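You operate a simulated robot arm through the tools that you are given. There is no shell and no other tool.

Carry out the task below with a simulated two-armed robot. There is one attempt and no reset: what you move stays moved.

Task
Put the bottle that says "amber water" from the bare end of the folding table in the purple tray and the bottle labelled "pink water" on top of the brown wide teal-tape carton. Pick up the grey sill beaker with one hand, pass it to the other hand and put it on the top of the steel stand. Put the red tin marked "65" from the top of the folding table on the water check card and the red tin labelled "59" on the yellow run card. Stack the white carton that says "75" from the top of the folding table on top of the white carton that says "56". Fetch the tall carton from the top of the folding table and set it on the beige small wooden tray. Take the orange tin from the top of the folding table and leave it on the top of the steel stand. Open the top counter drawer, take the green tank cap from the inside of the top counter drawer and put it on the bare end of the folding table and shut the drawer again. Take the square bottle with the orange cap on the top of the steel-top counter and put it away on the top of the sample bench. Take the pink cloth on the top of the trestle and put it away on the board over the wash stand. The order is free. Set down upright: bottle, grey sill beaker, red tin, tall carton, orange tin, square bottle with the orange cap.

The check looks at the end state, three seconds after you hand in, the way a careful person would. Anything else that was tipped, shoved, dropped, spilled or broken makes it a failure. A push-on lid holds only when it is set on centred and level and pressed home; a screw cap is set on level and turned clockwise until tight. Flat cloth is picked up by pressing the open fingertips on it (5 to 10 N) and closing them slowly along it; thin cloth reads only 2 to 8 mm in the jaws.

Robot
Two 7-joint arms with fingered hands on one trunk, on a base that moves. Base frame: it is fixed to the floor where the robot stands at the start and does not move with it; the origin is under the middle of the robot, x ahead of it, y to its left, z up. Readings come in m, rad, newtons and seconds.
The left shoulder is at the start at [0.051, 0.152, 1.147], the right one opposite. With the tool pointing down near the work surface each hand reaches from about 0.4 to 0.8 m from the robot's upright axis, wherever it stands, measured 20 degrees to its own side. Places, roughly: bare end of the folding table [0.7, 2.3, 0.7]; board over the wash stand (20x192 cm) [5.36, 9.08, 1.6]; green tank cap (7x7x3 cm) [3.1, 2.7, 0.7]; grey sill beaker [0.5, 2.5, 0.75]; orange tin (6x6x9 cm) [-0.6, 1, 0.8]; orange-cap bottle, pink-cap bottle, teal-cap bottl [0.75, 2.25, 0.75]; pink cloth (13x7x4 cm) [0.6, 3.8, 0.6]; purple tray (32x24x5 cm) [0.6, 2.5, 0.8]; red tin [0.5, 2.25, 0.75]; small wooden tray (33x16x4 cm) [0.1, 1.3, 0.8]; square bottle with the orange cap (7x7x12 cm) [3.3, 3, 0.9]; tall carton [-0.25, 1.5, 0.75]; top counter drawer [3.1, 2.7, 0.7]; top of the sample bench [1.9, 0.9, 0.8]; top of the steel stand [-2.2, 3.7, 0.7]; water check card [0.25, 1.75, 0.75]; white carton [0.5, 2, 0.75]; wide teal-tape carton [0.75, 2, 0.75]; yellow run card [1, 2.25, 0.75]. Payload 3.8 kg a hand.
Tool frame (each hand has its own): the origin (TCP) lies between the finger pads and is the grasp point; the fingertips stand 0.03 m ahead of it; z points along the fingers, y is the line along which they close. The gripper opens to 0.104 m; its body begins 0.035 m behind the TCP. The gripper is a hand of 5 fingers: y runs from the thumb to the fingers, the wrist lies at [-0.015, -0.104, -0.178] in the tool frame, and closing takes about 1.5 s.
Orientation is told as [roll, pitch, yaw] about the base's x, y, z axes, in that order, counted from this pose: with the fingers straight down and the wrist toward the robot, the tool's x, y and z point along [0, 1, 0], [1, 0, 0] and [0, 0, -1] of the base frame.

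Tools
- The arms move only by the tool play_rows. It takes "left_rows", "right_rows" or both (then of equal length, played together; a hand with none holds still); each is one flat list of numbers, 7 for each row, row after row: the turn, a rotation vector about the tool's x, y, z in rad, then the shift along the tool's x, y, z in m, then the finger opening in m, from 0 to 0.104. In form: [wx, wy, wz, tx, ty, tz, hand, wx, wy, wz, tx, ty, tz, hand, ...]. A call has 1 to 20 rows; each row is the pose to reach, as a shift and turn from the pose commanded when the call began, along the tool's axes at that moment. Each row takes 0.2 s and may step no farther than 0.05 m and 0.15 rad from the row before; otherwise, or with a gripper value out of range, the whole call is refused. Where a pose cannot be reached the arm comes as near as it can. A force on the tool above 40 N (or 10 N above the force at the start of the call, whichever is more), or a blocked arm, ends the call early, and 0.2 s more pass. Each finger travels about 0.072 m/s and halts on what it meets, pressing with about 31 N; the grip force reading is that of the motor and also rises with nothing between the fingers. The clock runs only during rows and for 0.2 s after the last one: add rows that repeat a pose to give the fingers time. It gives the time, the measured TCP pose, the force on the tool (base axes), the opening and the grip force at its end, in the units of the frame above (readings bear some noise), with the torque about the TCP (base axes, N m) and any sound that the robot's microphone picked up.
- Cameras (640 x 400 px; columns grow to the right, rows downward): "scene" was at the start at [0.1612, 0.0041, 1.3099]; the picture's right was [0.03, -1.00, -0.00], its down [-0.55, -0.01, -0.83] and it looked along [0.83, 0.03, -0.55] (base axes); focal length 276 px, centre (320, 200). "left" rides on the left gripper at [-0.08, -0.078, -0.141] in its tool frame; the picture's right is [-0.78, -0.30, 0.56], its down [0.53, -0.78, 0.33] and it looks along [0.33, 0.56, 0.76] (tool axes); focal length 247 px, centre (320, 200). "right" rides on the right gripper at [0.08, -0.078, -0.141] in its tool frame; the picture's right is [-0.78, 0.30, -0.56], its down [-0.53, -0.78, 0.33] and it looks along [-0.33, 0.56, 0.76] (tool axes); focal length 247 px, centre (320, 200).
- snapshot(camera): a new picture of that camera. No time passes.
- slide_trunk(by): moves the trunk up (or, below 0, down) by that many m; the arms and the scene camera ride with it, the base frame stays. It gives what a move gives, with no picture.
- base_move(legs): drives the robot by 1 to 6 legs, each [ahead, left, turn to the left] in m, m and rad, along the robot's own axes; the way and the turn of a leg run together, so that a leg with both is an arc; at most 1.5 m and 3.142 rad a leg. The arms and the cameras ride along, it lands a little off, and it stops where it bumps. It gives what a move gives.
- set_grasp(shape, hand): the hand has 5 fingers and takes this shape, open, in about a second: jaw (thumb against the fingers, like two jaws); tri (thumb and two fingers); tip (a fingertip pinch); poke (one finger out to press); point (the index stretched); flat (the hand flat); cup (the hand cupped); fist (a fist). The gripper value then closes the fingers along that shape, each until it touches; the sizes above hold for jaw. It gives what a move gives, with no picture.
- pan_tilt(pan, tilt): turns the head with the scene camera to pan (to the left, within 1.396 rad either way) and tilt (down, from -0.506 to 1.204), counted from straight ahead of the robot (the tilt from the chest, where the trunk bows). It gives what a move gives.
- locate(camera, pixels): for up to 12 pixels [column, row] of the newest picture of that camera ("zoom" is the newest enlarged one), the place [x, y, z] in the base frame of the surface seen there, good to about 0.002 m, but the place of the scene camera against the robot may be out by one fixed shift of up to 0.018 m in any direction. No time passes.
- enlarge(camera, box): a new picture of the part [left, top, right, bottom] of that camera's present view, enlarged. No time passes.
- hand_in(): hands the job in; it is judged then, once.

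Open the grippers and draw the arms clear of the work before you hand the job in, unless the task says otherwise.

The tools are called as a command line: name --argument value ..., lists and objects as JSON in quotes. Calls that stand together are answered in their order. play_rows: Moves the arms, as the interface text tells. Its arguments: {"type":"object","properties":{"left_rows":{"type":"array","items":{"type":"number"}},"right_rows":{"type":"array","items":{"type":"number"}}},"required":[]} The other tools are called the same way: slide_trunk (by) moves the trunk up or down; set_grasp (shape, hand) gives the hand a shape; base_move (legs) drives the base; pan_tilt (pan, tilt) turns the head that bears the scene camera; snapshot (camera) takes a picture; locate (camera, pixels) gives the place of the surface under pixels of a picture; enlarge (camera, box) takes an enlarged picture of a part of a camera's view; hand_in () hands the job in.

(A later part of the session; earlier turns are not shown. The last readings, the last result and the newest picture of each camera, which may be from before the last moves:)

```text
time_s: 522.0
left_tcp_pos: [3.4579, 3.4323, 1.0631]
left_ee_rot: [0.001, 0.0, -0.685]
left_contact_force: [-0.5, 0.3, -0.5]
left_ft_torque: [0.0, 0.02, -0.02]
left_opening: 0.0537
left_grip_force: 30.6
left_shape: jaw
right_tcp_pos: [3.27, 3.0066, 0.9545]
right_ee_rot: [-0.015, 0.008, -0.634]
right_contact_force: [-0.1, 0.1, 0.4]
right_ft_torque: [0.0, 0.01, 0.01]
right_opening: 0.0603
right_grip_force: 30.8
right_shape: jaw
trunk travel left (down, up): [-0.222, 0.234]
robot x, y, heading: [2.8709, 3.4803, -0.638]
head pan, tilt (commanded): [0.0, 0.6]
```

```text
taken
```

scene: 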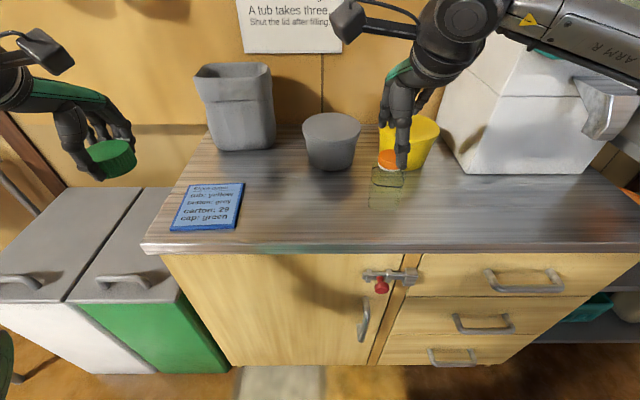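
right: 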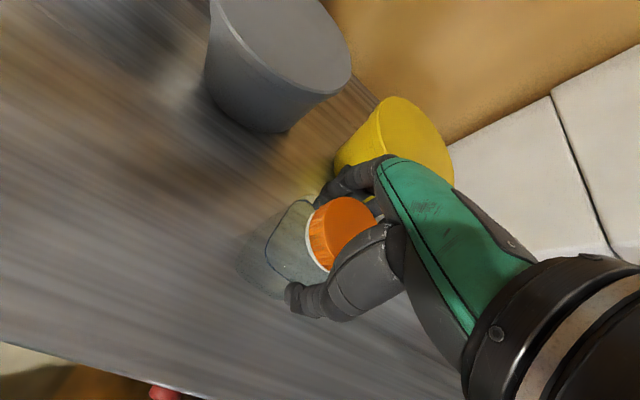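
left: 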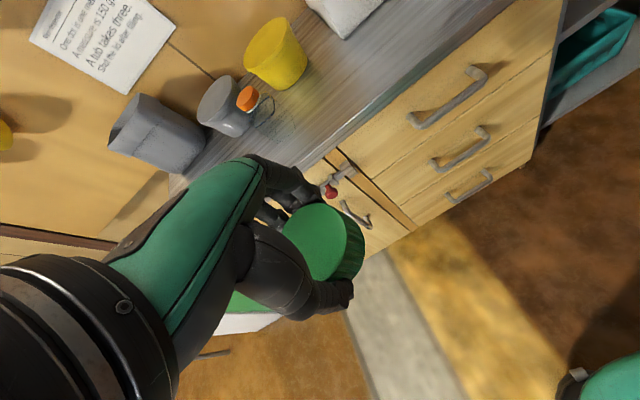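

Gripped at 0.060 m on the body's shoulder. I lift slowly.

play_rows --right_rows '[0, 0, 0, 0, 0, -0.006, 0, 0, 0, 0, 0, 0, -0.014, 0, 0, 0, 0, 0, 0, -0.025, 0, 0, 0, 0, 0, 0, -0.04, 0, 0, 0, 0, 0, 0, -0.06, 0, 0, 0, 0, 0, 0, -0.08, 0, 0, 0, 0, 0, 0, -0.1, 0, 0, 0, 0, 0, 0, -0.1, 0]'

snapshot --camera "right"

snapshot --camera "scene"

```text
time_s: 523.8
left_tcp_pos: [3.4566, 3.4313, 1.0642]
left_ee_rot: [0.001, 0.002, -0.682]
left_contact_force: [0.1, 0.6, 0.1]
left_ft_torque: [-0.01, 0.0, 0.03]
left_opening: 0.0536
left_grip_force: 31.5
left_shape: jaw
right_tcp_pos: [3.2723, 3.0075, 1.0546]
right_ee_rot: [-0.016, 0.007, -0.633]
right_contact_force: [0.4, 0.4, -3.7]
right_ft_torque: [0.01, -0.01, -0.01]
right_opening: 0.06
right_grip_force: 31.2
right_shape: jaw
trunk travel left (down, up): [-0.222, 0.234]
robot x, y, heading: [2.8713, 3.4744, -0.645]
head pan, tilt (commanded): [0.0, 0.6]
```

```text
taken
```

right: 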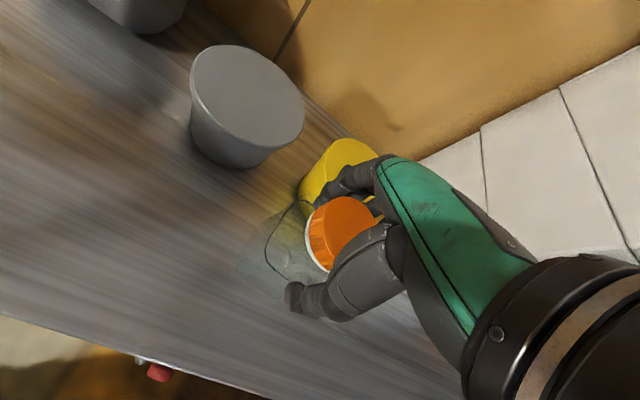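

```text
taken
```

scene: 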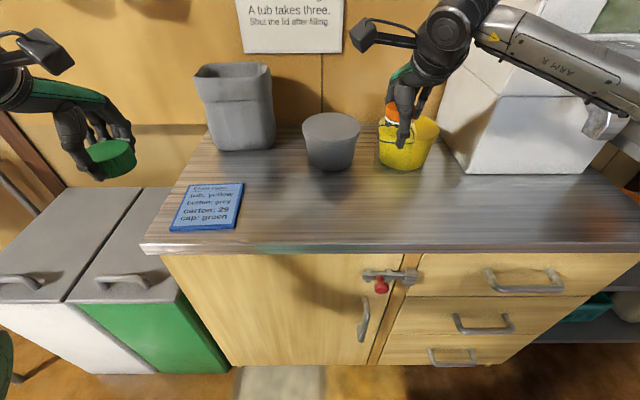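

The bottle (3.7 N) is held. I'll set the cap down from the table's right end. I raise the trunk a little, back off, and drive around the cart to the table end.

slide_trunk --by 0.12

base_move --legs '[[-0.2, 0, 0], [0, 0, -1.77], [0.82, 0, 0], [0, 0, -0.64], [0.72, 0, 0], [0, 0, 0.845]]'

snapshot --camera "right"

pan_tilt --pan 0.1 --tilt 0.6

snapshot --camera "scene"

```text
time_s: 525.3
left_tcp_pos: [3.4566, 3.4314, 1.1826]
left_ee_rot: [0.001, 0.001, -0.684]
left_contact_force: [-0.7, 0.5, -0.6]
left_ft_torque: [-0.02, 0.01, 0.0]
left_opening: 0.0537
left_grip_force: 30.3
left_shape: jaw
right_tcp_pos: [3.2711, 3.0058, 1.1748]
right_ee_rot: [-0.016, 0.007, -0.633]
right_contact_force: [0.2, -0.2, -3.1]
right_ft_torque: [-0.04, 0.03, 0.02]
right_opening: 0.0601
right_grip_force: 31.2
right_shape: jaw
trunk travel left (down, up): [-0.342, 0.114]
robot x, y, heading: [2.8688, 3.4793, -0.639]
head pan, tilt (commanded): [0.0, 0.6]
```

```text
time_s: 542.6
left_tcp_pos: [1.3489, 2.3957, 1.1847]
left_ee_rot: [-0.001, 0.0, -2.246]
left_contact_force: [1.0, -0.3, 0.1]
left_ft_torque: [-0.02, -0.02, 0.0]
left_opening: 0.0531
left_grip_force: 31.2
left_shape: jaw
right_tcp_pos: [0.9229, 2.5783, 1.1745]
right_ee_rot: [-0.017, 0.006, -2.194]
right_contact_force: [0.8, 0.4, -3.2]
right_ft_torque: [-0.02, -0.04, -0.01]
right_opening: 0.0596
right_grip_force: 31.2
right_shape: jaw
trunk travel left (down, up): [-0.342, 0.114]
robot x, y, heading: [1.3889, 2.9863, -2.2]
head pan, tilt (commanded): [0.0, 0.6]
```

```text
taken
```

right: 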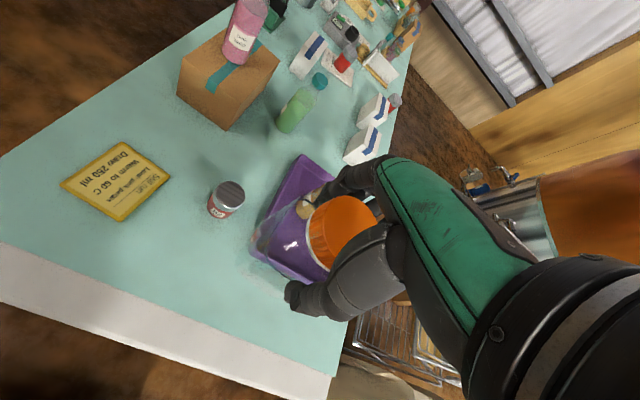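

```text
time_s: 543.3
left_tcp_pos: [1.3497, 2.3962, 1.1842]
left_ee_rot: [-0.002, 0.0, -2.247]
left_contact_force: [0.1, 0.4, -0.2]
left_ft_torque: [-0.01, -0.02, -0.02]
left_opening: 0.0528
left_grip_force: 31.5
left_shape: jaw
right_tcp_pos: [0.9232, 2.5769, 1.1746]
right_ee_rot: [-0.017, 0.007, -2.194]
right_contact_force: [0.0, 0.3, -3.0]
right_ft_torque: [0.03, -0.01, -0.01]
right_opening: 0.0595
right_grip_force: 30.7
right_shape: jaw
trunk travel left (down, up): [-0.342, 0.114]
robot x, y, heading: [1.389, 2.9832, -2.202]
head pan, tilt (commanded): [0.099, 0.6]
```

```text
taken
```

scene: 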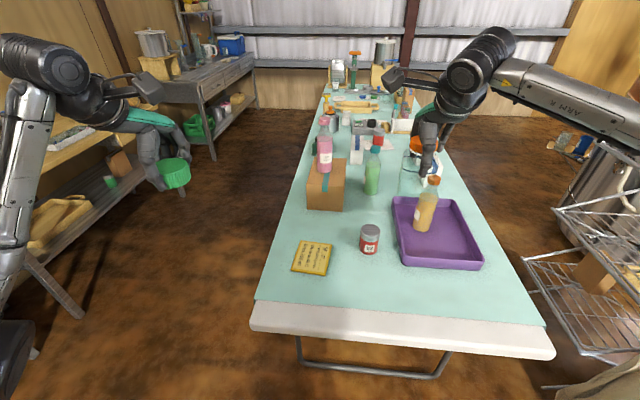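

I'm at the end. I move 25 cm closer and 22 cm right, so the free spot near (0.892,2.292) lies ahead-left for the left arm.

base_move --legs '[[0.22, -0.22, 0]]'

snapshot --camera "left"

snapshot --camera "scene"

```text
time_s: 545.4
left_tcp_pos: [1.0457, 2.3472, 1.1834]
left_ee_rot: [0.001, 0.001, -2.244]
left_contact_force: [-0.4, -1.2, -0.1]
left_ft_torque: [0.03, -0.02, 0.02]
left_opening: 0.0529
left_grip_force: 30.4
left_shape: jaw
right_tcp_pos: [0.6196, 2.528, 1.1756]
right_ee_rot: [-0.016, 0.004, -2.189]
right_contact_force: [0.4, -0.4, -2.7]
right_ft_torque: [0.0, 0.01, 0.0]
right_opening: 0.0591
right_grip_force: 31.2
right_shape: jaw
trunk travel left (down, up): [-0.342, 0.114]
robot x, y, heading: [1.0799, 2.9325, -2.195]
head pan, tilt (commanded): [0.099, 0.6]
```

```text
taken
```

left: 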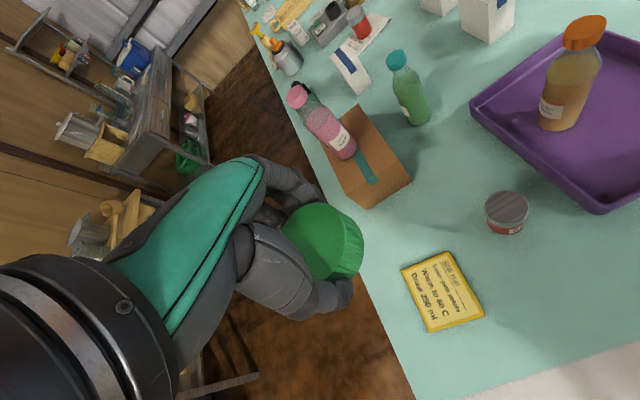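

```text
taken
```

scene: 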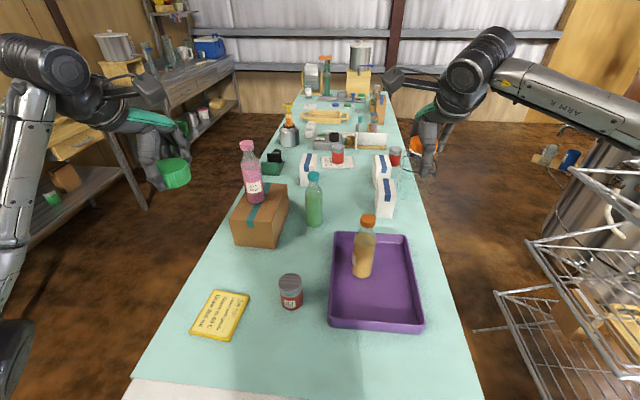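

The right grip reading shrinks slightly (0.0603→0.0591); I check the bottle's seat in the hand.

snapshot --camera "right"

enlarge --camera "scene" --box '[380, 70, 500, 200]'

```text
taken
```

right: 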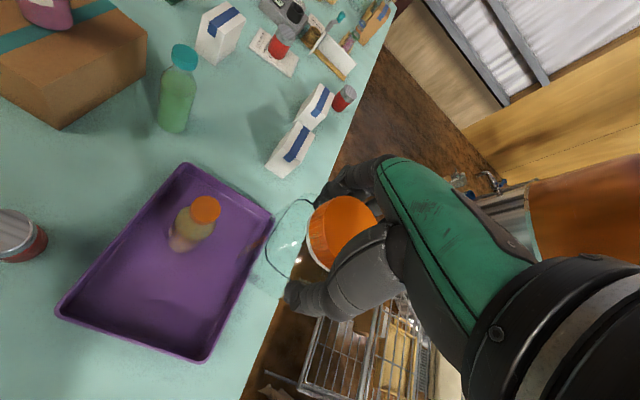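

```text
3.08 times, centred on (440, 135) of scene
```

zoom: 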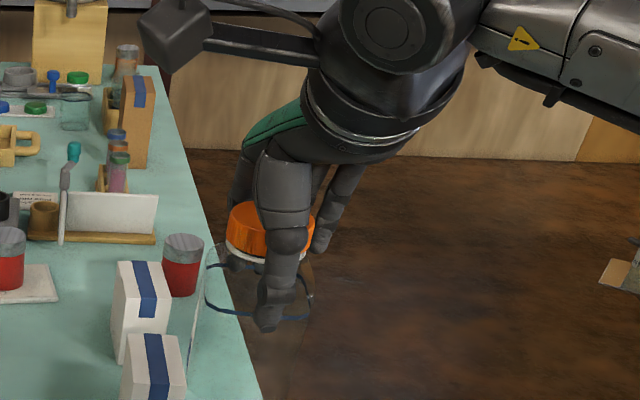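

It still hangs securely. I place the green cap now: over (0.892,2.292) and down to just above the table.

play_rows --left_rows '[0, 0, 0, -0.021, 0.035, 0, 0, 0, 0, 0, -0.043, 0.07, 0, 0, 0, 0, 0, -0.064, 0.105, 0, 0, 0, 0, 0, -0.0857, 0.139, 0, 0, 0, 0, 0, -0.0857, 0.139, 0.045, 0, 0, 0, 0, -0.0857, 0.139, 0.09, 0, 0, 0, 0, -0.0857, 0.139, 0.135, 0, 0, 0, 0, -0.0857, 0.139, 0.18, 0, 0, 0, 0, -0.0857, 0.139, 0.225, 0, 0, 0, 0, -0.0857, 0.139, 0.27, 0, 0, 0, 0, -0.0857, 0.139, 0.315, 0, 0, 0, 0, -0.0857, 0.139, 0.355, 0, 0, 0, 0, -0.0857, 0.139, 0.39, 0, 0, 0, 0, -0.0857, 0.139, 0.39, 0]'

snapshot --camera "left"

```text
time_s: 548.4
left_tcp_pos: [0.8914, 2.292, 0.7925]
left_ee_rot: [0.0, 0.002, -2.242]
left_contact_force: [-0.6, -0.8, -0.6]
left_ft_torque: [-0.01, 0.01, -0.01]
left_opening: 0.0526
left_grip_force: 31.5
left_shape: jaw
right_tcp_pos: [0.6188, 2.5263, 1.1736]
right_ee_rot: [-0.015, 0.008, -2.191]
right_contact_force: [0.4, -0.6, -3.4]
right_ft_torque: [0.02, -0.02, 0.0]
right_opening: 0.0597
right_grip_force: 30.8
right_shape: jaw
trunk travel left (down, up): [-0.342, 0.114]
robot x, y, heading: [1.0825, 2.938, -2.201]
head pan, tilt (commanded): [0.099, 0.6]
```

```text
taken
```

left: 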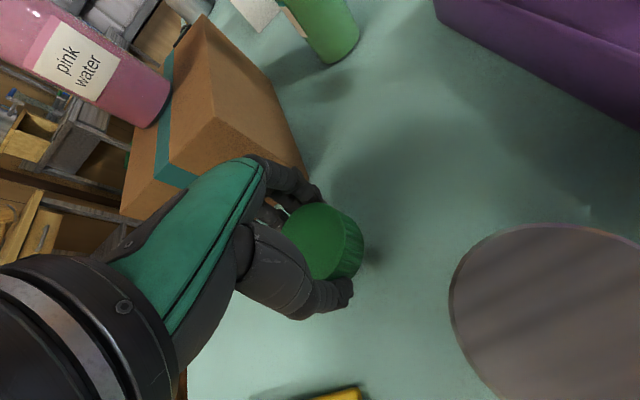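

The cap is ~1.5 cm above the table. I lower to contact, release, and rise.

play_rows --left_rows '[0, 0, 0, 0, 0, 0.01, 0, 0, 0, 0, 0, 0, 0.016, 0, 0, 0, 0, 0, 0, 0.018, 0, 0, 0, 0, 0, 0, 0.018, 0.03, 0, 0, 0, 0, 0, 0.018, 0.06, 0, 0, 0, 0, 0, 0.018, 0.08, 0, 0, 0, 0, 0, 0.018, 0.104, 0, 0, 0, 0, 0, 0.015, 0.104, 0, 0, 0, 0, 0, -0.02, 0.104, 0, 0, 0, 0, 0, -0.06, 0.104, 0, 0, 0, 0, 0, -0.1, 0.104, 0, 0, 0, 0, 0, -0.15, 0.104, 0, 0, 0, 0, 0, -0.2, 0.104, 0, 0, 0, 0, 0, -0.25, 0.104, 0, 0, 0, 0, 0, -0.3, 0.104]'

snapshot --camera "left"

```text
time_s: 551.6
left_tcp_pos: [0.8911, 2.2929, 1.0938]
left_ee_rot: [-0.002, 0.0, -2.242]
left_contact_force: [0.2, 0.1, 0.4]
left_ft_torque: [0.02, -0.03, -0.03]
left_opening: 0.1037
left_grip_force: 0.1
left_shape: jaw
right_tcp_pos: [0.6173, 2.5278, 1.1754]
right_ee_rot: [-0.016, 0.006, -2.189]
right_contact_force: [-0.7, -1.0, -3.3]
right_ft_torque: [0.03, 0.0, -0.02]
right_opening: 0.0591
right_grip_force: 30.8
right_shape: jaw
trunk travel left (down, up): [-0.342, 0.114]
robot x, y, heading: [1.0825, 2.935, -2.198]
head pan, tilt (commanded): [0.099, 0.6]
```

```text
taken
```

left: 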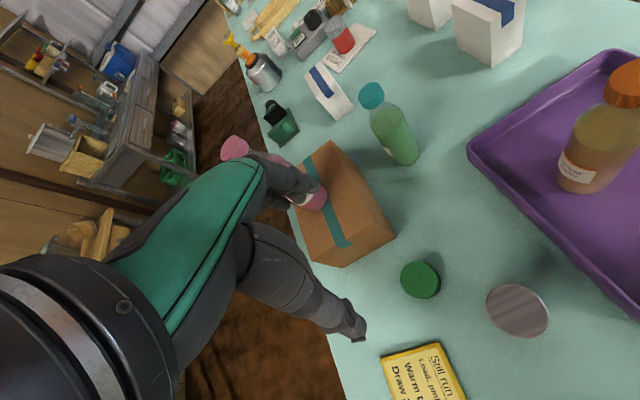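

The green cap lies on the bare end at (420,280). Next the bottle: I go round to the aisle and turn to face the sample bench.

base_move --legs '[[-0.36, 0, 0], [0, 1.06, 0], [1.25, 0, 0], [0, 0, 1.56]]'

pan_tilt --pan 0.0 --tilt 0.6

snapshot --camera "scene"

snapshot --camera "right"

```text
time_s: 568.6
left_tcp_pos: [2.0562, 1.4048, 1.0932]
left_ee_rot: [0.001, 0.0, -0.681]
left_contact_force: [-1.3, 0.2, 0.4]
left_ft_torque: [0.0, 0.02, 0.0]
left_opening: 0.1038
left_grip_force: 0.1
left_shape: jaw
right_tcp_pos: [1.8191, 1.1322, 1.1742]
right_ee_rot: [-0.016, 0.007, -0.628]
right_contact_force: [-0.3, 0.3, -2.8]
right_ft_torque: [-0.03, -0.02, -0.03]
right_opening: 0.059
right_grip_force: 31.2
right_shape: jaw
trunk travel left (down, up): [-0.342, 0.114]
robot x, y, heading: [1.4147, 1.5981, -0.635]
head pan, tilt (commanded): [0.099, 0.6]
```

```text
time_s: 569.3
left_tcp_pos: [2.0573, 1.4044, 1.0937]
left_ee_rot: [0.0, -0.001, -0.681]
left_contact_force: [-0.3, 0.8, 0.0]
left_ft_torque: [-0.02, 0.01, 0.04]
left_opening: 0.1039
left_grip_force: 0.2
left_shape: jaw
right_tcp_pos: [1.8189, 1.1339, 1.1748]
right_ee_rot: [-0.015, 0.007, -0.628]
right_contact_force: [-0.9, 0.7, -3.3]
right_ft_torque: [0.01, 0.0, -0.04]
right_opening: 0.059
right_grip_force: 31.0
right_shape: jaw
trunk travel left (down, up): [-0.342, 0.114]
robot x, y, heading: [1.4147, 1.6038, -0.636]
head pan, tilt (commanded): [0.0, 0.6]
```

```text
taken
```

scene: 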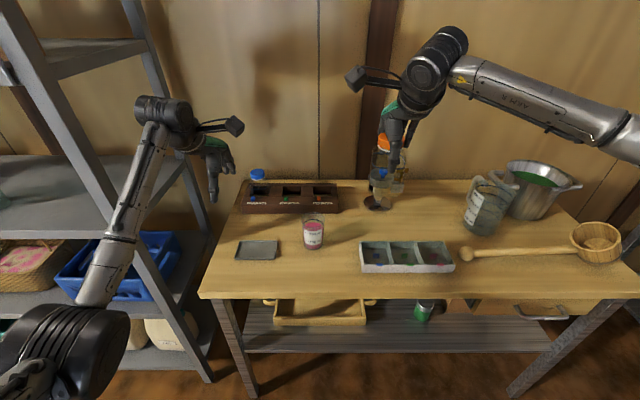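

```text
taken
```

right: 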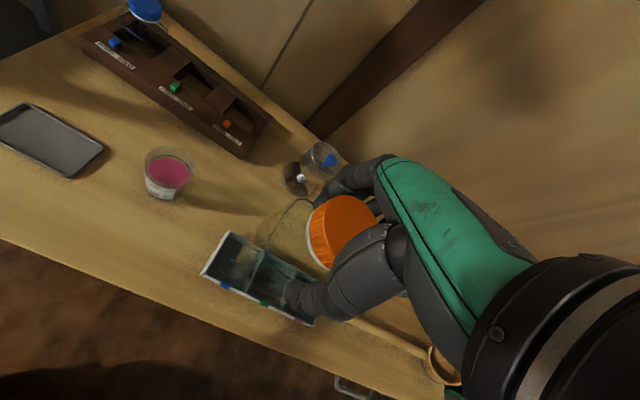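

I face the sample bench. Free spots: around (430,215) and (350,225). I locate them and neighbours.

locate --camera "scene" --pixels '[[430, 215], [420, 230], [350, 215], [345, 235], [313, 246], [365, 240], [440, 245], [375, 205], [468, 225], [400, 200], [300, 275], [530, 215]]'

enlarge --camera "scene" --box '[290, 130, 530, 290]'

```text
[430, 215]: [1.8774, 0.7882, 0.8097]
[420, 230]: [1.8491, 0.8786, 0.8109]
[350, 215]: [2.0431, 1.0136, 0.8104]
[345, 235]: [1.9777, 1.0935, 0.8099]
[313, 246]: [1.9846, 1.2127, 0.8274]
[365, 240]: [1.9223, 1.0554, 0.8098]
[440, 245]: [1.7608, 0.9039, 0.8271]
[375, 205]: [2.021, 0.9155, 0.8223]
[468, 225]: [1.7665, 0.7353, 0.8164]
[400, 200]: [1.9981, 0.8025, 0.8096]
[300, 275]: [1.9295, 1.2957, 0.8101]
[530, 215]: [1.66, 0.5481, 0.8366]
```

```text
2.50 times, centred on (410, 210) of scene
```

zoom: 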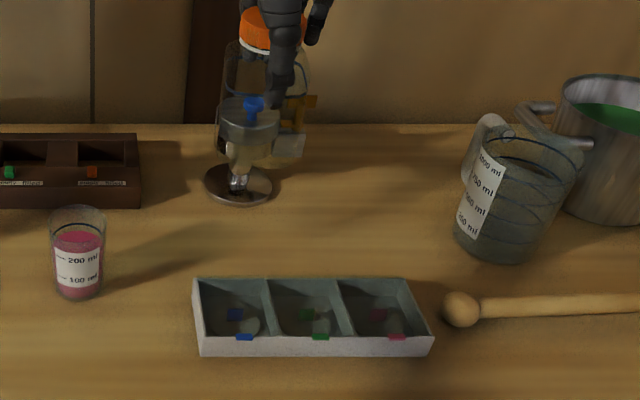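

Bench top z≈0.802. Target spot ≈(1.888,0.828), between lamp, tray and jug. I move the base forward and right 20 cm, bottle held high.

base_move --legs '[[0.2, -0.2, 0]]'

snapshot --camera "right"

snapshot --camera "scene"

```text
time_s: 571.3
left_tcp_pos: [2.0994, 1.1284, 1.0936]
left_ee_rot: [0.001, 0.002, -0.678]
left_contact_force: [0.2, -0.1, 0.6]
left_ft_torque: [-0.02, 0.0, 0.02]
left_opening: 0.1038
left_grip_force: 0.1
left_shape: jaw
right_tcp_pos: [1.8619, 0.856, 1.1755]
right_ee_rot: [-0.016, 0.007, -0.628]
right_contact_force: [-0.9, 0.5, -4.0]
right_ft_torque: [-0.03, 0.0, -0.02]
right_opening: 0.059
right_grip_force: 31.2
right_shape: jaw
trunk travel left (down, up): [-0.342, 0.114]
robot x, y, heading: [1.4571, 1.3234, -0.632]
head pan, tilt (commanded): [0.0, 0.6]
```

```text
taken
```

right: 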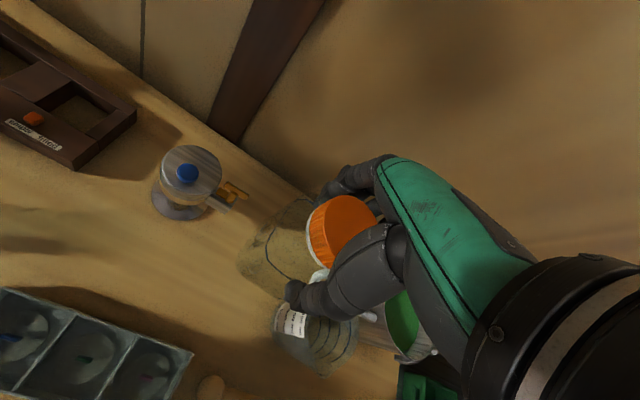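

```text
taken
```

scene: 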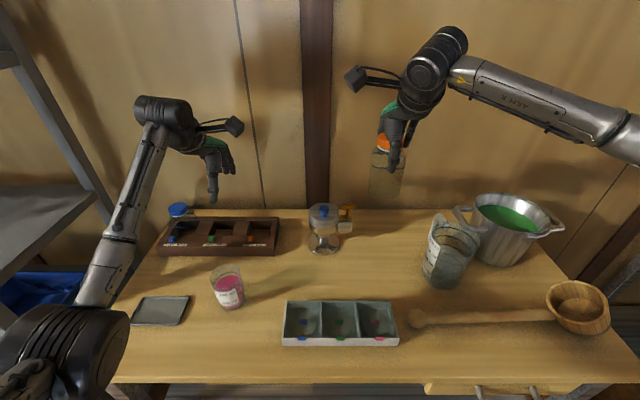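

I locate the free centre (385,258) and the jug/lamp/tray edges from this closer view.

locate --camera "scene" --pixels '[[385, 258], [380, 275], [330, 253], [428, 275], [440, 288], [345, 300], [390, 240], [435, 225], [470, 225], [345, 215]]'

locate --camera "right" --pixels '[[180, 210], [235, 195], [290, 320], [180, 345], [190, 350], [220, 260], [300, 345], [185, 172]]'

```text
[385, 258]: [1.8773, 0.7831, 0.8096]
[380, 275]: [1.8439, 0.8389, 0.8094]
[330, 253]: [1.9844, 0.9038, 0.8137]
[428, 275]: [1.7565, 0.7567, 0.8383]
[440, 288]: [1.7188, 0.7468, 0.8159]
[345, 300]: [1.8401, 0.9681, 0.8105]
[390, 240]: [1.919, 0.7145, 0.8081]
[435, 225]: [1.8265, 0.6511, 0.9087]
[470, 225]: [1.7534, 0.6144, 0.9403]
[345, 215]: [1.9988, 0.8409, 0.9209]
```

```text
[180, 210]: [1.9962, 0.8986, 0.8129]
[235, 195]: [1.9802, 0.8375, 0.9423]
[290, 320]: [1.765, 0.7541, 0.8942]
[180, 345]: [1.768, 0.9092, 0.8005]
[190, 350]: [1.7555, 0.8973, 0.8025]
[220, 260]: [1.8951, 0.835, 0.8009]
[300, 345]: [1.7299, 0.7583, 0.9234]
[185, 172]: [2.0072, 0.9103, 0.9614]
```

Bench z=0.801; I aim at (1.853,0.828), ~0.1 m from jug, lamp tap and tray. I lower the bottle to about 1.5 cm above the bench.

play_rows --right_rows '[0, 0, 0, -0.028, 0.009, 0.02, 0, 0, 0, 0, -0.028, 0.009, 0.06, 0, 0, 0, 0, -0.028, 0.009, 0.1, 0, 0, 0, 0, -0.028, 0.009, 0.14, 0, 0, 0, 0, -0.028, 0.009, 0.18, 0, 0, 0, 0, -0.028, 0.009, 0.22, 0, 0, 0, 0, -0.028, 0.009, 0.25, 0, 0, 0, 0, -0.028, 0.009, 0.262, 0, 0, 0, 0, -0.028, 0.009, 0.262, 0]'

snapshot --camera "right"

enlarge --camera "scene" --box '[290, 130, 510, 310]'

```text
time_s: 573.3
left_tcp_pos: [2.0988, 1.1253, 1.0942]
left_ee_rot: [0.001, 0.0, -0.68]
left_contact_force: [0.0, 0.1, 0.0]
left_ft_torque: [-0.01, -0.01, -0.05]
left_opening: 0.1037
left_grip_force: 0.1
left_shape: jaw
right_tcp_pos: [1.8498, 0.8247, 0.9128]
right_ee_rot: [-0.015, 0.007, -0.626]
right_contact_force: [0.0, 0.5, -2.9]
right_ft_torque: [0.0, -0.03, 0.0]
right_opening: 0.0591
right_grip_force: 30.6
right_shape: jaw
trunk travel left (down, up): [-0.342, 0.114]
robot x, y, heading: [1.458, 1.3189, -0.635]
head pan, tilt (commanded): [0.0, 0.6]
```

```text
taken
```

right: 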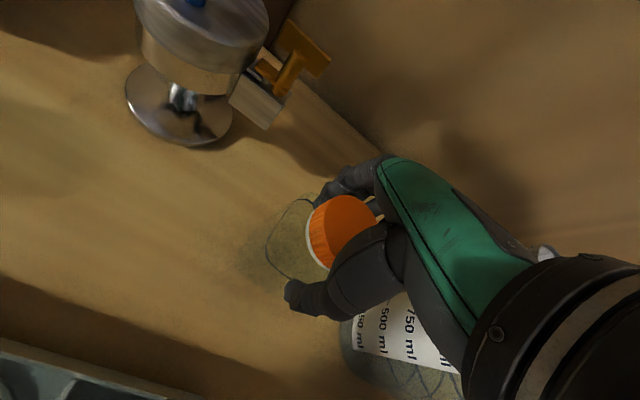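

```text
2.22 times, centred on (400, 220) of scene
```

zoom: 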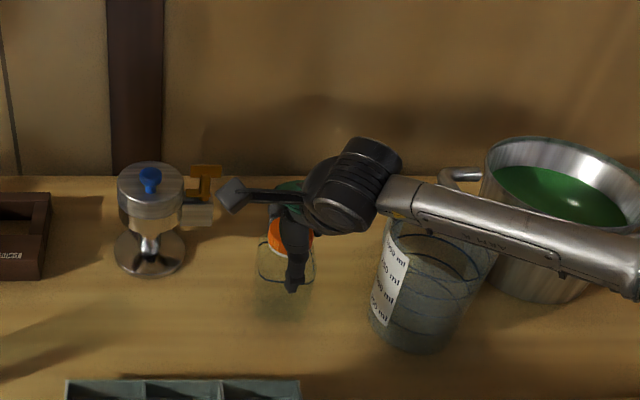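

I check the forearm's height over the jug and bowl before the last centimetres.

locate --camera "zoom" --pixels '[[500, 225], [600, 260], [450, 205], [400, 235], [560, 195], [490, 165], [480, 230], [385, 250]]'

```text
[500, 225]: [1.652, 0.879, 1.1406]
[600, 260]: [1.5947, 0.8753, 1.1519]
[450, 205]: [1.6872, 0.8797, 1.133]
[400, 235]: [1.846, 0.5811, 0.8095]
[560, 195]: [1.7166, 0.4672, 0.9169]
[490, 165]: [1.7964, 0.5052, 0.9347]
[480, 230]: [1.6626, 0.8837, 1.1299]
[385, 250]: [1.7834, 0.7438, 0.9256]
```

Forearm is high and away from the bowl. I lower gently to contact.

play_rows --right_rows '[0, 0, 0, 0, 0, 0.008, 0, 0, 0, 0, 0, 0, 0.013, 0, 0, 0, 0, 0, 0, 0.016, 0, 0, 0, 0, 0, 0, 0.018, 0, 0, 0, 0, 0, 0, 0.018, 0]'

```text
time_s: 574.5
left_tcp_pos: [2.0991, 1.1259, 1.0942]
left_ee_rot: [0.0, -0.001, -0.68]
left_contact_force: [-0.4, 0.1, -0.5]
left_ft_torque: [-0.03, 0.01, 0.0]
left_opening: 0.1035
left_grip_force: 0.2
left_shape: jaw
right_tcp_pos: [1.849, 0.8239, 0.8946]
right_ee_rot: [-0.016, 0.007, -0.627]
right_contact_force: [-0.4, 0.4, -3.2]
right_ft_torque: [0.01, 0.02, 0.0]
right_opening: 0.0589
right_grip_force: 31.3
right_shape: jaw
trunk travel left (down, up): [-0.342, 0.114]
robot x, y, heading: [1.4601, 1.3208, -0.631]
head pan, tilt (commanded): [0.0, 0.6]
```

No contact yet; a few millimetres more.

play_rows --right_rows '[0, 0, 0, 0, 0, 0.003, 0, 0, 0, 0, 0, 0, 0.005, 0, 0, 0, 0, 0, 0, 0.007, 0, 0, 0, 0, 0, 0, 0.007, 0]'

```text
time_s: 575.5
left_tcp_pos: [2.0981, 1.1271, 1.0961]
left_ee_rot: [0.001, -0.003, -0.678]
left_contact_force: [-0.8, 0.5, 1.1]
left_ft_torque: [-0.03, 0.02, 0.02]
left_opening: 0.1037
left_grip_force: 0.0
left_shape: jaw
right_tcp_pos: [1.8482, 0.825, 0.8927]
right_ee_rot: [-0.015, -0.002, -0.626]
right_contact_force: [0.0, -3.3, 25.4]
right_ft_torque: [-0.14, 0.03, -0.01]
right_opening: 0.0594
right_grip_force: 30.8
right_shape: jaw
trunk travel left (down, up): [-0.342, 0.114]
robot x, y, heading: [1.4597, 1.3224, -0.632]
head pan, tilt (commanded): [0.0, 0.6]
```

Contact (25 N). I ease up 3 mm, open slowly and rise straight up.

play_rows --right_rows '[0, 0, 0, 0, 0, -0.004, 0, 0, 0, 0, 0, 0, -0.004, 0.062, 0, 0, 0, 0, 0, -0.004, 0.072, 0, 0, 0, 0, 0, -0.004, 0.088, 0, 0, 0, 0, 0, -0.004, 0.104, 0, 0, 0, 0, 0, -0.004, 0.104, 0, 0, 0, 0, 0, -0.02, 0.104, 0, 0, 0, 0, 0, -0.05, 0.104, 0, 0, 0, 0, 0, -0.09, 0.104, 0, 0, 0, 0, 0, -0.13, 0.104, 0, 0, 0, 0, 0, -0.17, 0.104, 0, 0, 0, 0, 0, -0.21, 0.104]'

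snapshot --camera "right"

snapshot --camera "scene"

```text
time_s: 578.1
left_tcp_pos: [2.1004, 1.127, 1.0945]
left_ee_rot: [0.001, -0.002, -0.679]
left_contact_force: [0.0, 0.0, 0.3]
left_ft_torque: [-0.02, -0.02, 0.02]
left_opening: 0.1036
left_grip_force: 0.0
left_shape: jaw
right_tcp_pos: [1.8516, 0.8266, 1.0995]
right_ee_rot: [-0.015, 0.009, -0.627]
right_contact_force: [-0.9, 0.3, 0.3]
right_ft_torque: [0.0, 0.01, 0.01]
right_opening: 0.1036
right_grip_force: 0.1
right_shape: jaw
trunk travel left (down, up): [-0.342, 0.114]
robot x, y, heading: [1.4556, 1.3225, -0.63]
head pan, tilt (commanded): [0.0, 0.6]
```

```text
taken
```

right: 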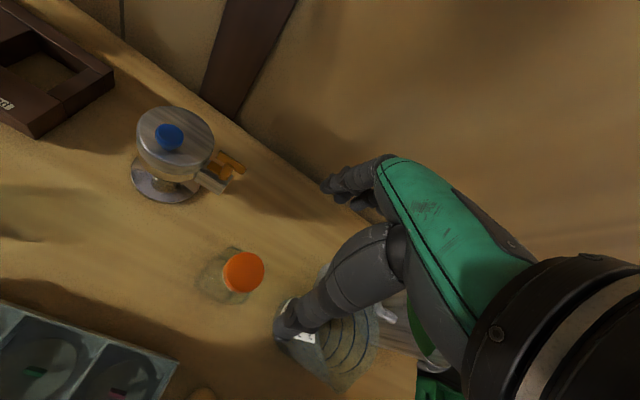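

```text
taken
```

scene: 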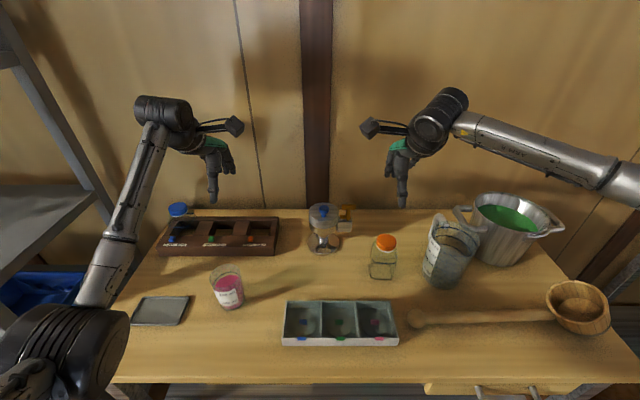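

The square bottle stands upright on the bench. Next is carton 75: I back off, turn round clockwise to face the table, and look at the white cartons.

base_move --legs '[[-0.2, 0, 0], [0, 0, -3.13], [0.15, 0, 0]]'

snapshot --camera "scene"

snapshot --camera "left"

```text
time_s: 587.9
left_tcp_pos: [0.5296, 1.7031, 1.095]
left_ee_rot: [0.0, -0.003, 2.491]
left_contact_force: [-0.3, 0.3, -0.5]
left_ft_torque: [-0.02, 0.02, 0.02]
left_opening: 0.1036
left_grip_force: 0.1
left_shape: jaw
right_tcp_pos: [0.7696, 2.0091, 1.0988]
right_ee_rot: [-0.016, 0.004, 2.542]
right_contact_force: [-0.5, -0.4, 0.3]
right_ft_torque: [0.02, 0.02, -0.03]
right_opening: 0.1036
right_grip_force: 0.1
right_shape: jaw
trunk travel left (down, up): [-0.342, 0.114]
robot x, y, heading: [1.1794, 1.5258, 2.533]
head pan, tilt (commanded): [0.0, 0.6]
```

```text
taken
```

scene: 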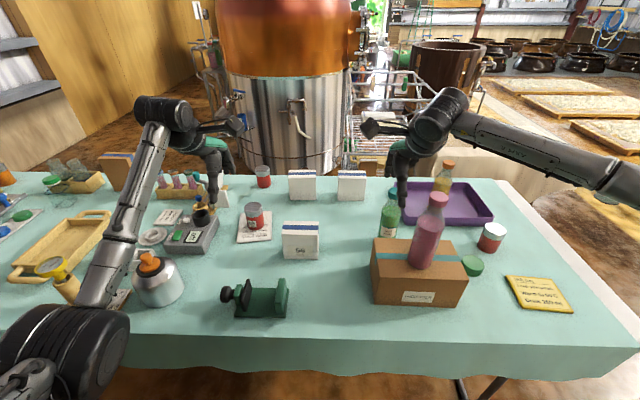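

```text
taken
```

left: 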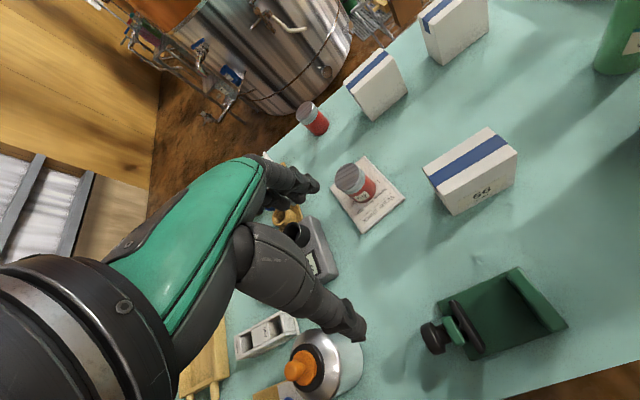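

The right hand is near the pink bottle's cap, so I lift it 10 cm first; then I look closely at cartons 75 and 56.

play_rows --right_rows '[0, 0, 0, 0, 0, -0.04, 0.104, 0, 0, 0, 0, 0, -0.08, 0.104, 0, 0, 0, 0, 0, -0.11, 0.104, 0, 0, 0, 0, 0, -0.11, 0.104]'

base_move --legs '[[0.23, 0.03, -0.026]]'

snapshot --camera "left"

snapshot --camera "scene"

```text
time_s: 588.9
left_tcp_pos: [0.5284, 1.7046, 1.0937]
left_ee_rot: [0.002, -0.001, 2.491]
left_contact_force: [-0.3, 0.5, -1.1]
left_ft_torque: [0.02, -0.02, 0.02]
left_opening: 0.1038
left_grip_force: 0.0
left_shape: jaw
right_tcp_pos: [0.7664, 2.0085, 1.2109]
right_ee_rot: [-0.016, 0.009, 2.541]
right_contact_force: [0.1, -0.2, -0.5]
right_ft_torque: [-0.01, 0.0, -0.04]
right_opening: 0.1036
right_grip_force: 0.0
right_shape: jaw
trunk travel left (down, up): [-0.342, 0.114]
robot x, y, heading: [1.1744, 1.5298, 2.53]
head pan, tilt (commanded): [0.0, 0.6]
```

```text
time_s: 590.7
left_tcp_pos: [0.3288, 1.8277, 1.095]
left_ee_rot: [0.0, -0.003, 2.469]
left_contact_force: [-0.3, -0.1, 0.1]
left_ft_torque: [0.01, 0.01, -0.02]
left_opening: 0.104
left_grip_force: 0.1
left_shape: jaw
right_tcp_pos: [0.5737, 2.1264, 1.21]
right_ee_rot: [-0.015, 0.005, 2.518]
right_contact_force: [-0.4, 0.1, -0.4]
right_ft_torque: [-0.02, -0.02, 0.01]
right_opening: 0.1036
right_grip_force: 0.1
right_shape: jaw
trunk travel left (down, up): [-0.342, 0.114]
robot x, y, heading: [0.9708, 1.6365, 2.512]
head pan, tilt (commanded): [0.0, 0.6]
```

```text
taken
```

left: 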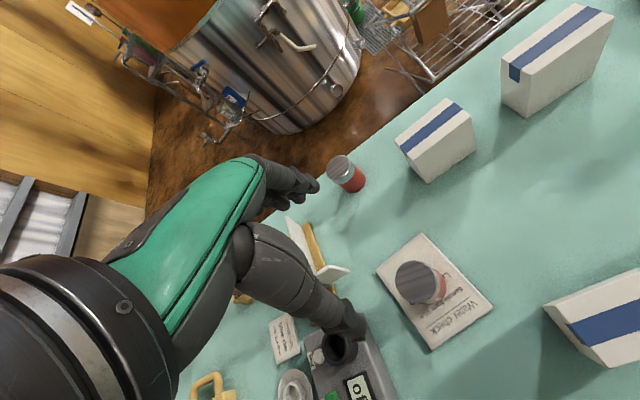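

```text
taken
```

scene: 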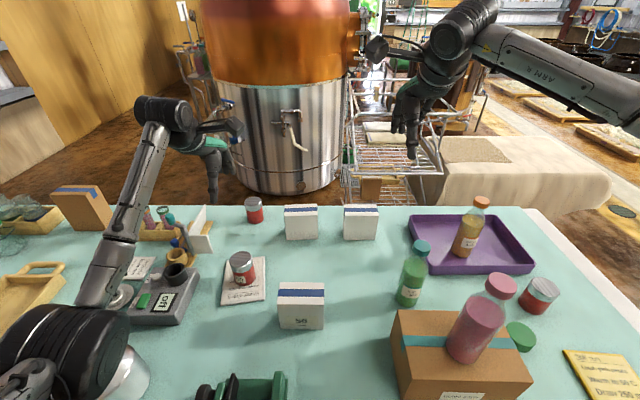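

I enlarge the left view around carton 75 and carton 56 and locate their top corners.

enlarge --camera "left" --box '[480, 0, 640, 130]'

locate --camera "zoom" --pixels '[[95, 255], [340, 25], [420, 25], [520, 60], [180, 300], [300, 140], [130, 330], [215, 440]]'

enlarge --camera "scene" --box '[260, 190, 400, 340]'

```text
3.08 times, centred on (560, 65) of left
```

zoom: 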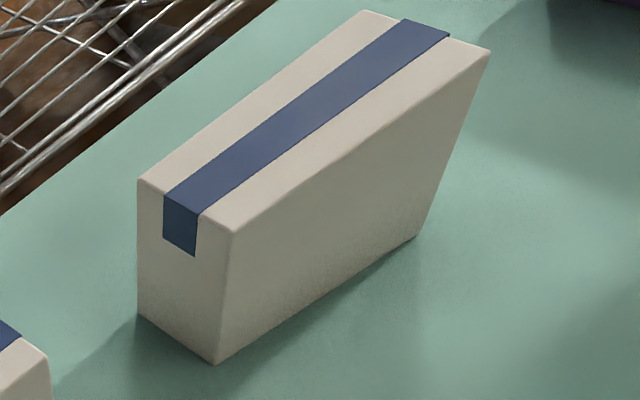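

```text
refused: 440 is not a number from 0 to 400
```

```text
2.67 times, centred on (330, 265) of scene
```

zoom: 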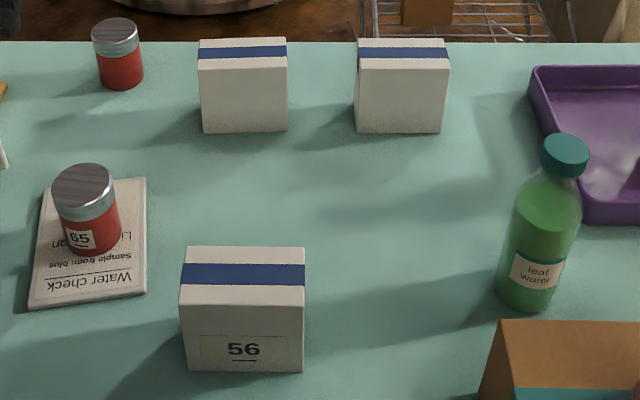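

I locate the carton-75 corners in the left view and carton-56 corners in the scene view.

locate --camera "left" --pixels '[[532, 75], [503, 60], [574, 6], [612, 17], [526, 116], [590, 75], [502, 100], [556, 40], [560, 70]]'

locate --camera "zoom" --pixels '[[188, 250], [302, 250], [302, 284], [183, 284], [184, 368], [301, 368], [245, 272], [360, 42], [447, 42], [446, 56]]'

locate --camera "left" --pixels '[[545, 306], [615, 270], [600, 365], [590, 325], [560, 300], [550, 310]]'

```text
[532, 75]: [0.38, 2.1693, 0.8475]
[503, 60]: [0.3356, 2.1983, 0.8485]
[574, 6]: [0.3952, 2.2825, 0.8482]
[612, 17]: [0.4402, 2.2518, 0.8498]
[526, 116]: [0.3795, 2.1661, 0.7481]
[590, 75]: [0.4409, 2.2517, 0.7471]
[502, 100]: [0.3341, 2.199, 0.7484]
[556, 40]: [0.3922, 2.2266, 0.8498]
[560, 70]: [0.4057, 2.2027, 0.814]
```

```text
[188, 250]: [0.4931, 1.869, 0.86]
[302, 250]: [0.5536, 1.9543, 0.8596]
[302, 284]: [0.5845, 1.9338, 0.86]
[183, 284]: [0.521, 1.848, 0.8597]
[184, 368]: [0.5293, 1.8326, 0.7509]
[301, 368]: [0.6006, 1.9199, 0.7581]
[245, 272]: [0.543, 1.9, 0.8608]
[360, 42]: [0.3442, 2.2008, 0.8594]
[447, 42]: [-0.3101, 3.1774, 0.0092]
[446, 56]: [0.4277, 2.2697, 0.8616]
```

```text
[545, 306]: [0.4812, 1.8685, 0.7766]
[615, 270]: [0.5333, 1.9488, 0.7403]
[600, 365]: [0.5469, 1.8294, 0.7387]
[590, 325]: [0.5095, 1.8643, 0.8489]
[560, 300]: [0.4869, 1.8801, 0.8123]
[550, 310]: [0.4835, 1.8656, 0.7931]
```

Carton 75 (centre 0.388,2.226) lies too deep for a straight top grasp from here, and tin 59 and the tall carton are also at the back edge. I'll go round the table's left end to its rear side; first I back off and travel left along the aisle.

base_move --legs '[[-0.45, 0, 0], [0, 1.0, 0], [0, 0.95, 0]]'

pan_tilt --pan 0.3 --tilt 0.4

snapshot --camera "scene"

locate --camera "scene" --pixels '[[320, 250], [250, 200], [400, 250], [200, 250], [300, 150], [400, 150], [150, 200], [450, 200], [320, 330], [100, 250]]'

```text
time_s: 602.7
left_tcp_pos: [-0.4429, -0.04, 1.0933]
left_ee_rot: [0.001, 0.001, 2.49]
left_contact_force: [-0.6, -0.7, 0.0]
left_ft_torque: [0.0, -0.01, 0.0]
left_opening: 0.1037
left_grip_force: 0.0
left_shape: jaw
right_tcp_pos: [-0.2056, 0.2656, 1.2095]
right_ee_rot: [-0.017, 0.006, 2.542]
right_contact_force: [-0.5, 0.8, -0.5]
right_ft_torque: [0.01, 0.0, 0.0]
right_opening: 0.1038
right_grip_force: 0.1
right_shape: jaw
trunk travel left (down, up): [-0.342, 0.114]
robot x, y, heading: [0.2026, -0.2182, 2.533]
head pan, tilt (commanded): [0.0, 0.6]
```

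```text
time_s: 603.5
left_tcp_pos: [-0.4441, -0.0385, 1.0937]
left_ee_rot: [0.0, 0.0, 2.49]
left_contact_force: [0.1, -0.1, 0.8]
left_ft_torque: [0.02, 0.0, 0.0]
left_opening: 0.1038
left_grip_force: 0.3
left_shape: jaw
right_tcp_pos: [-0.2064, 0.2656, 1.2093]
right_ee_rot: [-0.017, 0.007, 2.542]
right_contact_force: [0.8, 0.6, 0.5]
right_ft_torque: [-0.02, 0.0, -0.02]
right_opening: 0.1036
right_grip_force: 0.0
right_shape: jaw
trunk travel left (down, up): [-0.342, 0.114]
robot x, y, heading: [0.2022, -0.218, 2.534]
head pan, tilt (commanded): [0.3, 0.4]
```

```text
taken
```

scene: 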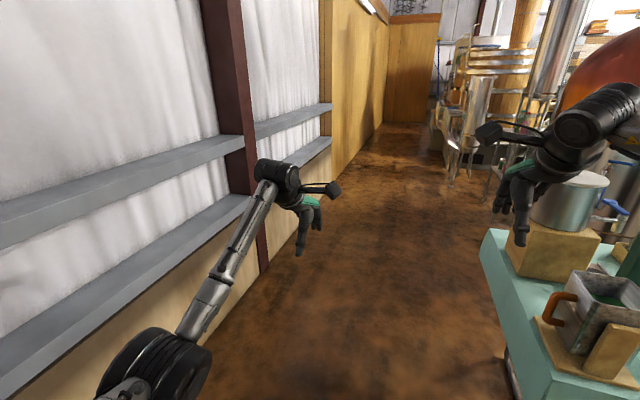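

```text
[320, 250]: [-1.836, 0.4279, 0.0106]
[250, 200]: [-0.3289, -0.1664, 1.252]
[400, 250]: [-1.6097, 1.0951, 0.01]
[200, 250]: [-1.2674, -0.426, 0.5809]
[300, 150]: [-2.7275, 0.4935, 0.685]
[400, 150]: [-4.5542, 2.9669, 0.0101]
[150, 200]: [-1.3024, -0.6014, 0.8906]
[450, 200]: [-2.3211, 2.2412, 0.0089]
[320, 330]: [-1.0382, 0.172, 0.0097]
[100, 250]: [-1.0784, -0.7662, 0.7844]
```

The corridor past the table's left end is wide open. I drive through to the rear side and turn to face the table from behind.

base_move --legs '[[0.9, 0.15, 0], [0.95, 0, 0], [0, 0, 3.118]]'

pan_tilt --pan 0.7 --tilt 0.45

snapshot --camera "scene"

locate --camera "scene" --pixels '[[320, 250], [250, 250], [200, 200], [300, 200], [350, 230], [400, 230], [450, 260], [150, 250], [250, 150], [380, 180]]'

```text
time_s: 620.2
left_tcp_pos: [-0.7644, 0.5207, 1.0935]
left_ee_rot: [-0.001, 0.001, -0.664]
left_contact_force: [-0.2, 0.2, -0.6]
left_ft_torque: [0.03, 0.0, -0.02]
left_opening: 0.1036
left_grip_force: 0.0
left_shape: jaw
right_tcp_pos: [-1.0049, 0.2192, 1.2097]
right_ee_rot: [-0.017, 0.006, -0.61]
right_contact_force: [-0.6, -1.0, 0.4]
right_ft_torque: [-0.05, -0.01, -0.02]
right_opening: 0.1036
right_grip_force: 0.2
right_shape: jaw
trunk travel left (down, up): [-0.342, 0.114]
robot x, y, heading: [-1.406, 0.7101, -0.618]
head pan, tilt (commanded): [0.3, 0.4]
```

```text
time_s: 621.1
left_tcp_pos: [-0.763, 0.5222, 1.093]
left_ee_rot: [0.0, -0.001, -0.663]
left_contact_force: [0.3, -0.2, 0.2]
left_ft_torque: [-0.01, 0.0, 0.01]
left_opening: 0.1038
left_grip_force: 0.2
left_shape: jaw
right_tcp_pos: [-1.0054, 0.2194, 1.2099]
right_ee_rot: [-0.014, 0.006, -0.61]
right_contact_force: [-0.4, 0.2, -0.3]
right_ft_torque: [-0.03, 0.03, 0.02]
right_opening: 0.1036
right_grip_force: 0.0
right_shape: jaw
trunk travel left (down, up): [-0.342, 0.114]
robot x, y, heading: [-1.4052, 0.7076, -0.62]
head pan, tilt (commanded): [0.7, 0.45]
```

```text
taken
```

scene: 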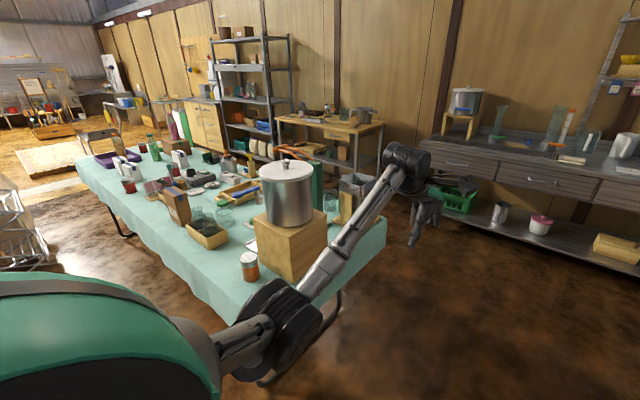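

```text
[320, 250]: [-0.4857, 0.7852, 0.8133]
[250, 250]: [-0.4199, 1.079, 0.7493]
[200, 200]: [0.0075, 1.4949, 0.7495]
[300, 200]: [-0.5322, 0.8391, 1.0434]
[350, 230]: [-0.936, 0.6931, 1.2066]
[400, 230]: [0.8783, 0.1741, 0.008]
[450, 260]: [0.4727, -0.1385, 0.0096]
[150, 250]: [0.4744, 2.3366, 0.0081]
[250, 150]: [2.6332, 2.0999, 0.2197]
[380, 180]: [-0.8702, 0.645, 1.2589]
```

From behind I can see the orange tin (250,265), the tall brown carton (177,203), tins and white cartons. I enlarge to read.

enlarge --camera "scene" --box '[80, 130, 280, 290]'

enlarge --camera "scene" --box '[90, 140, 190, 220]'

locate --camera "scene" --pixels '[[250, 258], [176, 190], [128, 182], [250, 280], [170, 195], [205, 225], [222, 195], [243, 190]]'

```text
2.50 times, centred on (180, 210) of scene
```

zoom: 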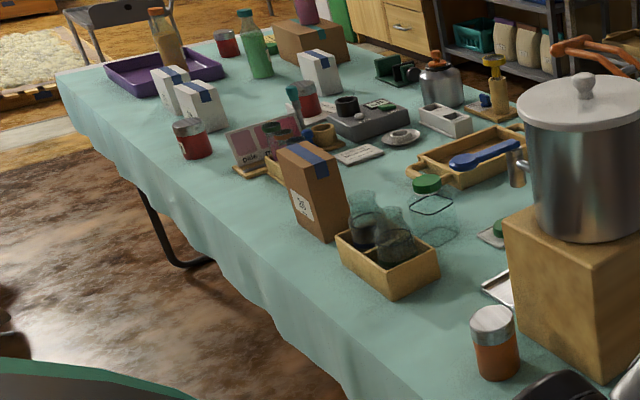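

```text
5.00 times, centred on (140, 180) of scene
```

zoom: 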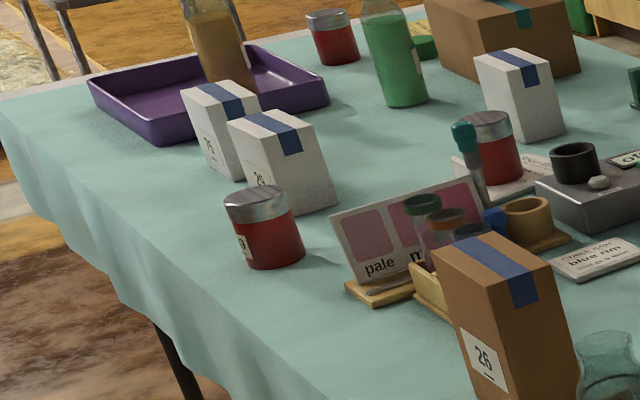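

```text
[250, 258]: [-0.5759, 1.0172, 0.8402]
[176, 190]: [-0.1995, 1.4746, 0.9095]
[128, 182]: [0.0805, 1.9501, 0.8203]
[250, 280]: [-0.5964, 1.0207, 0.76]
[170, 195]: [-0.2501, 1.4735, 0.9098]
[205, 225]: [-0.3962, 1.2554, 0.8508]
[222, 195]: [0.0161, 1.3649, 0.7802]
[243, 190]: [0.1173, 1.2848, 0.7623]
```

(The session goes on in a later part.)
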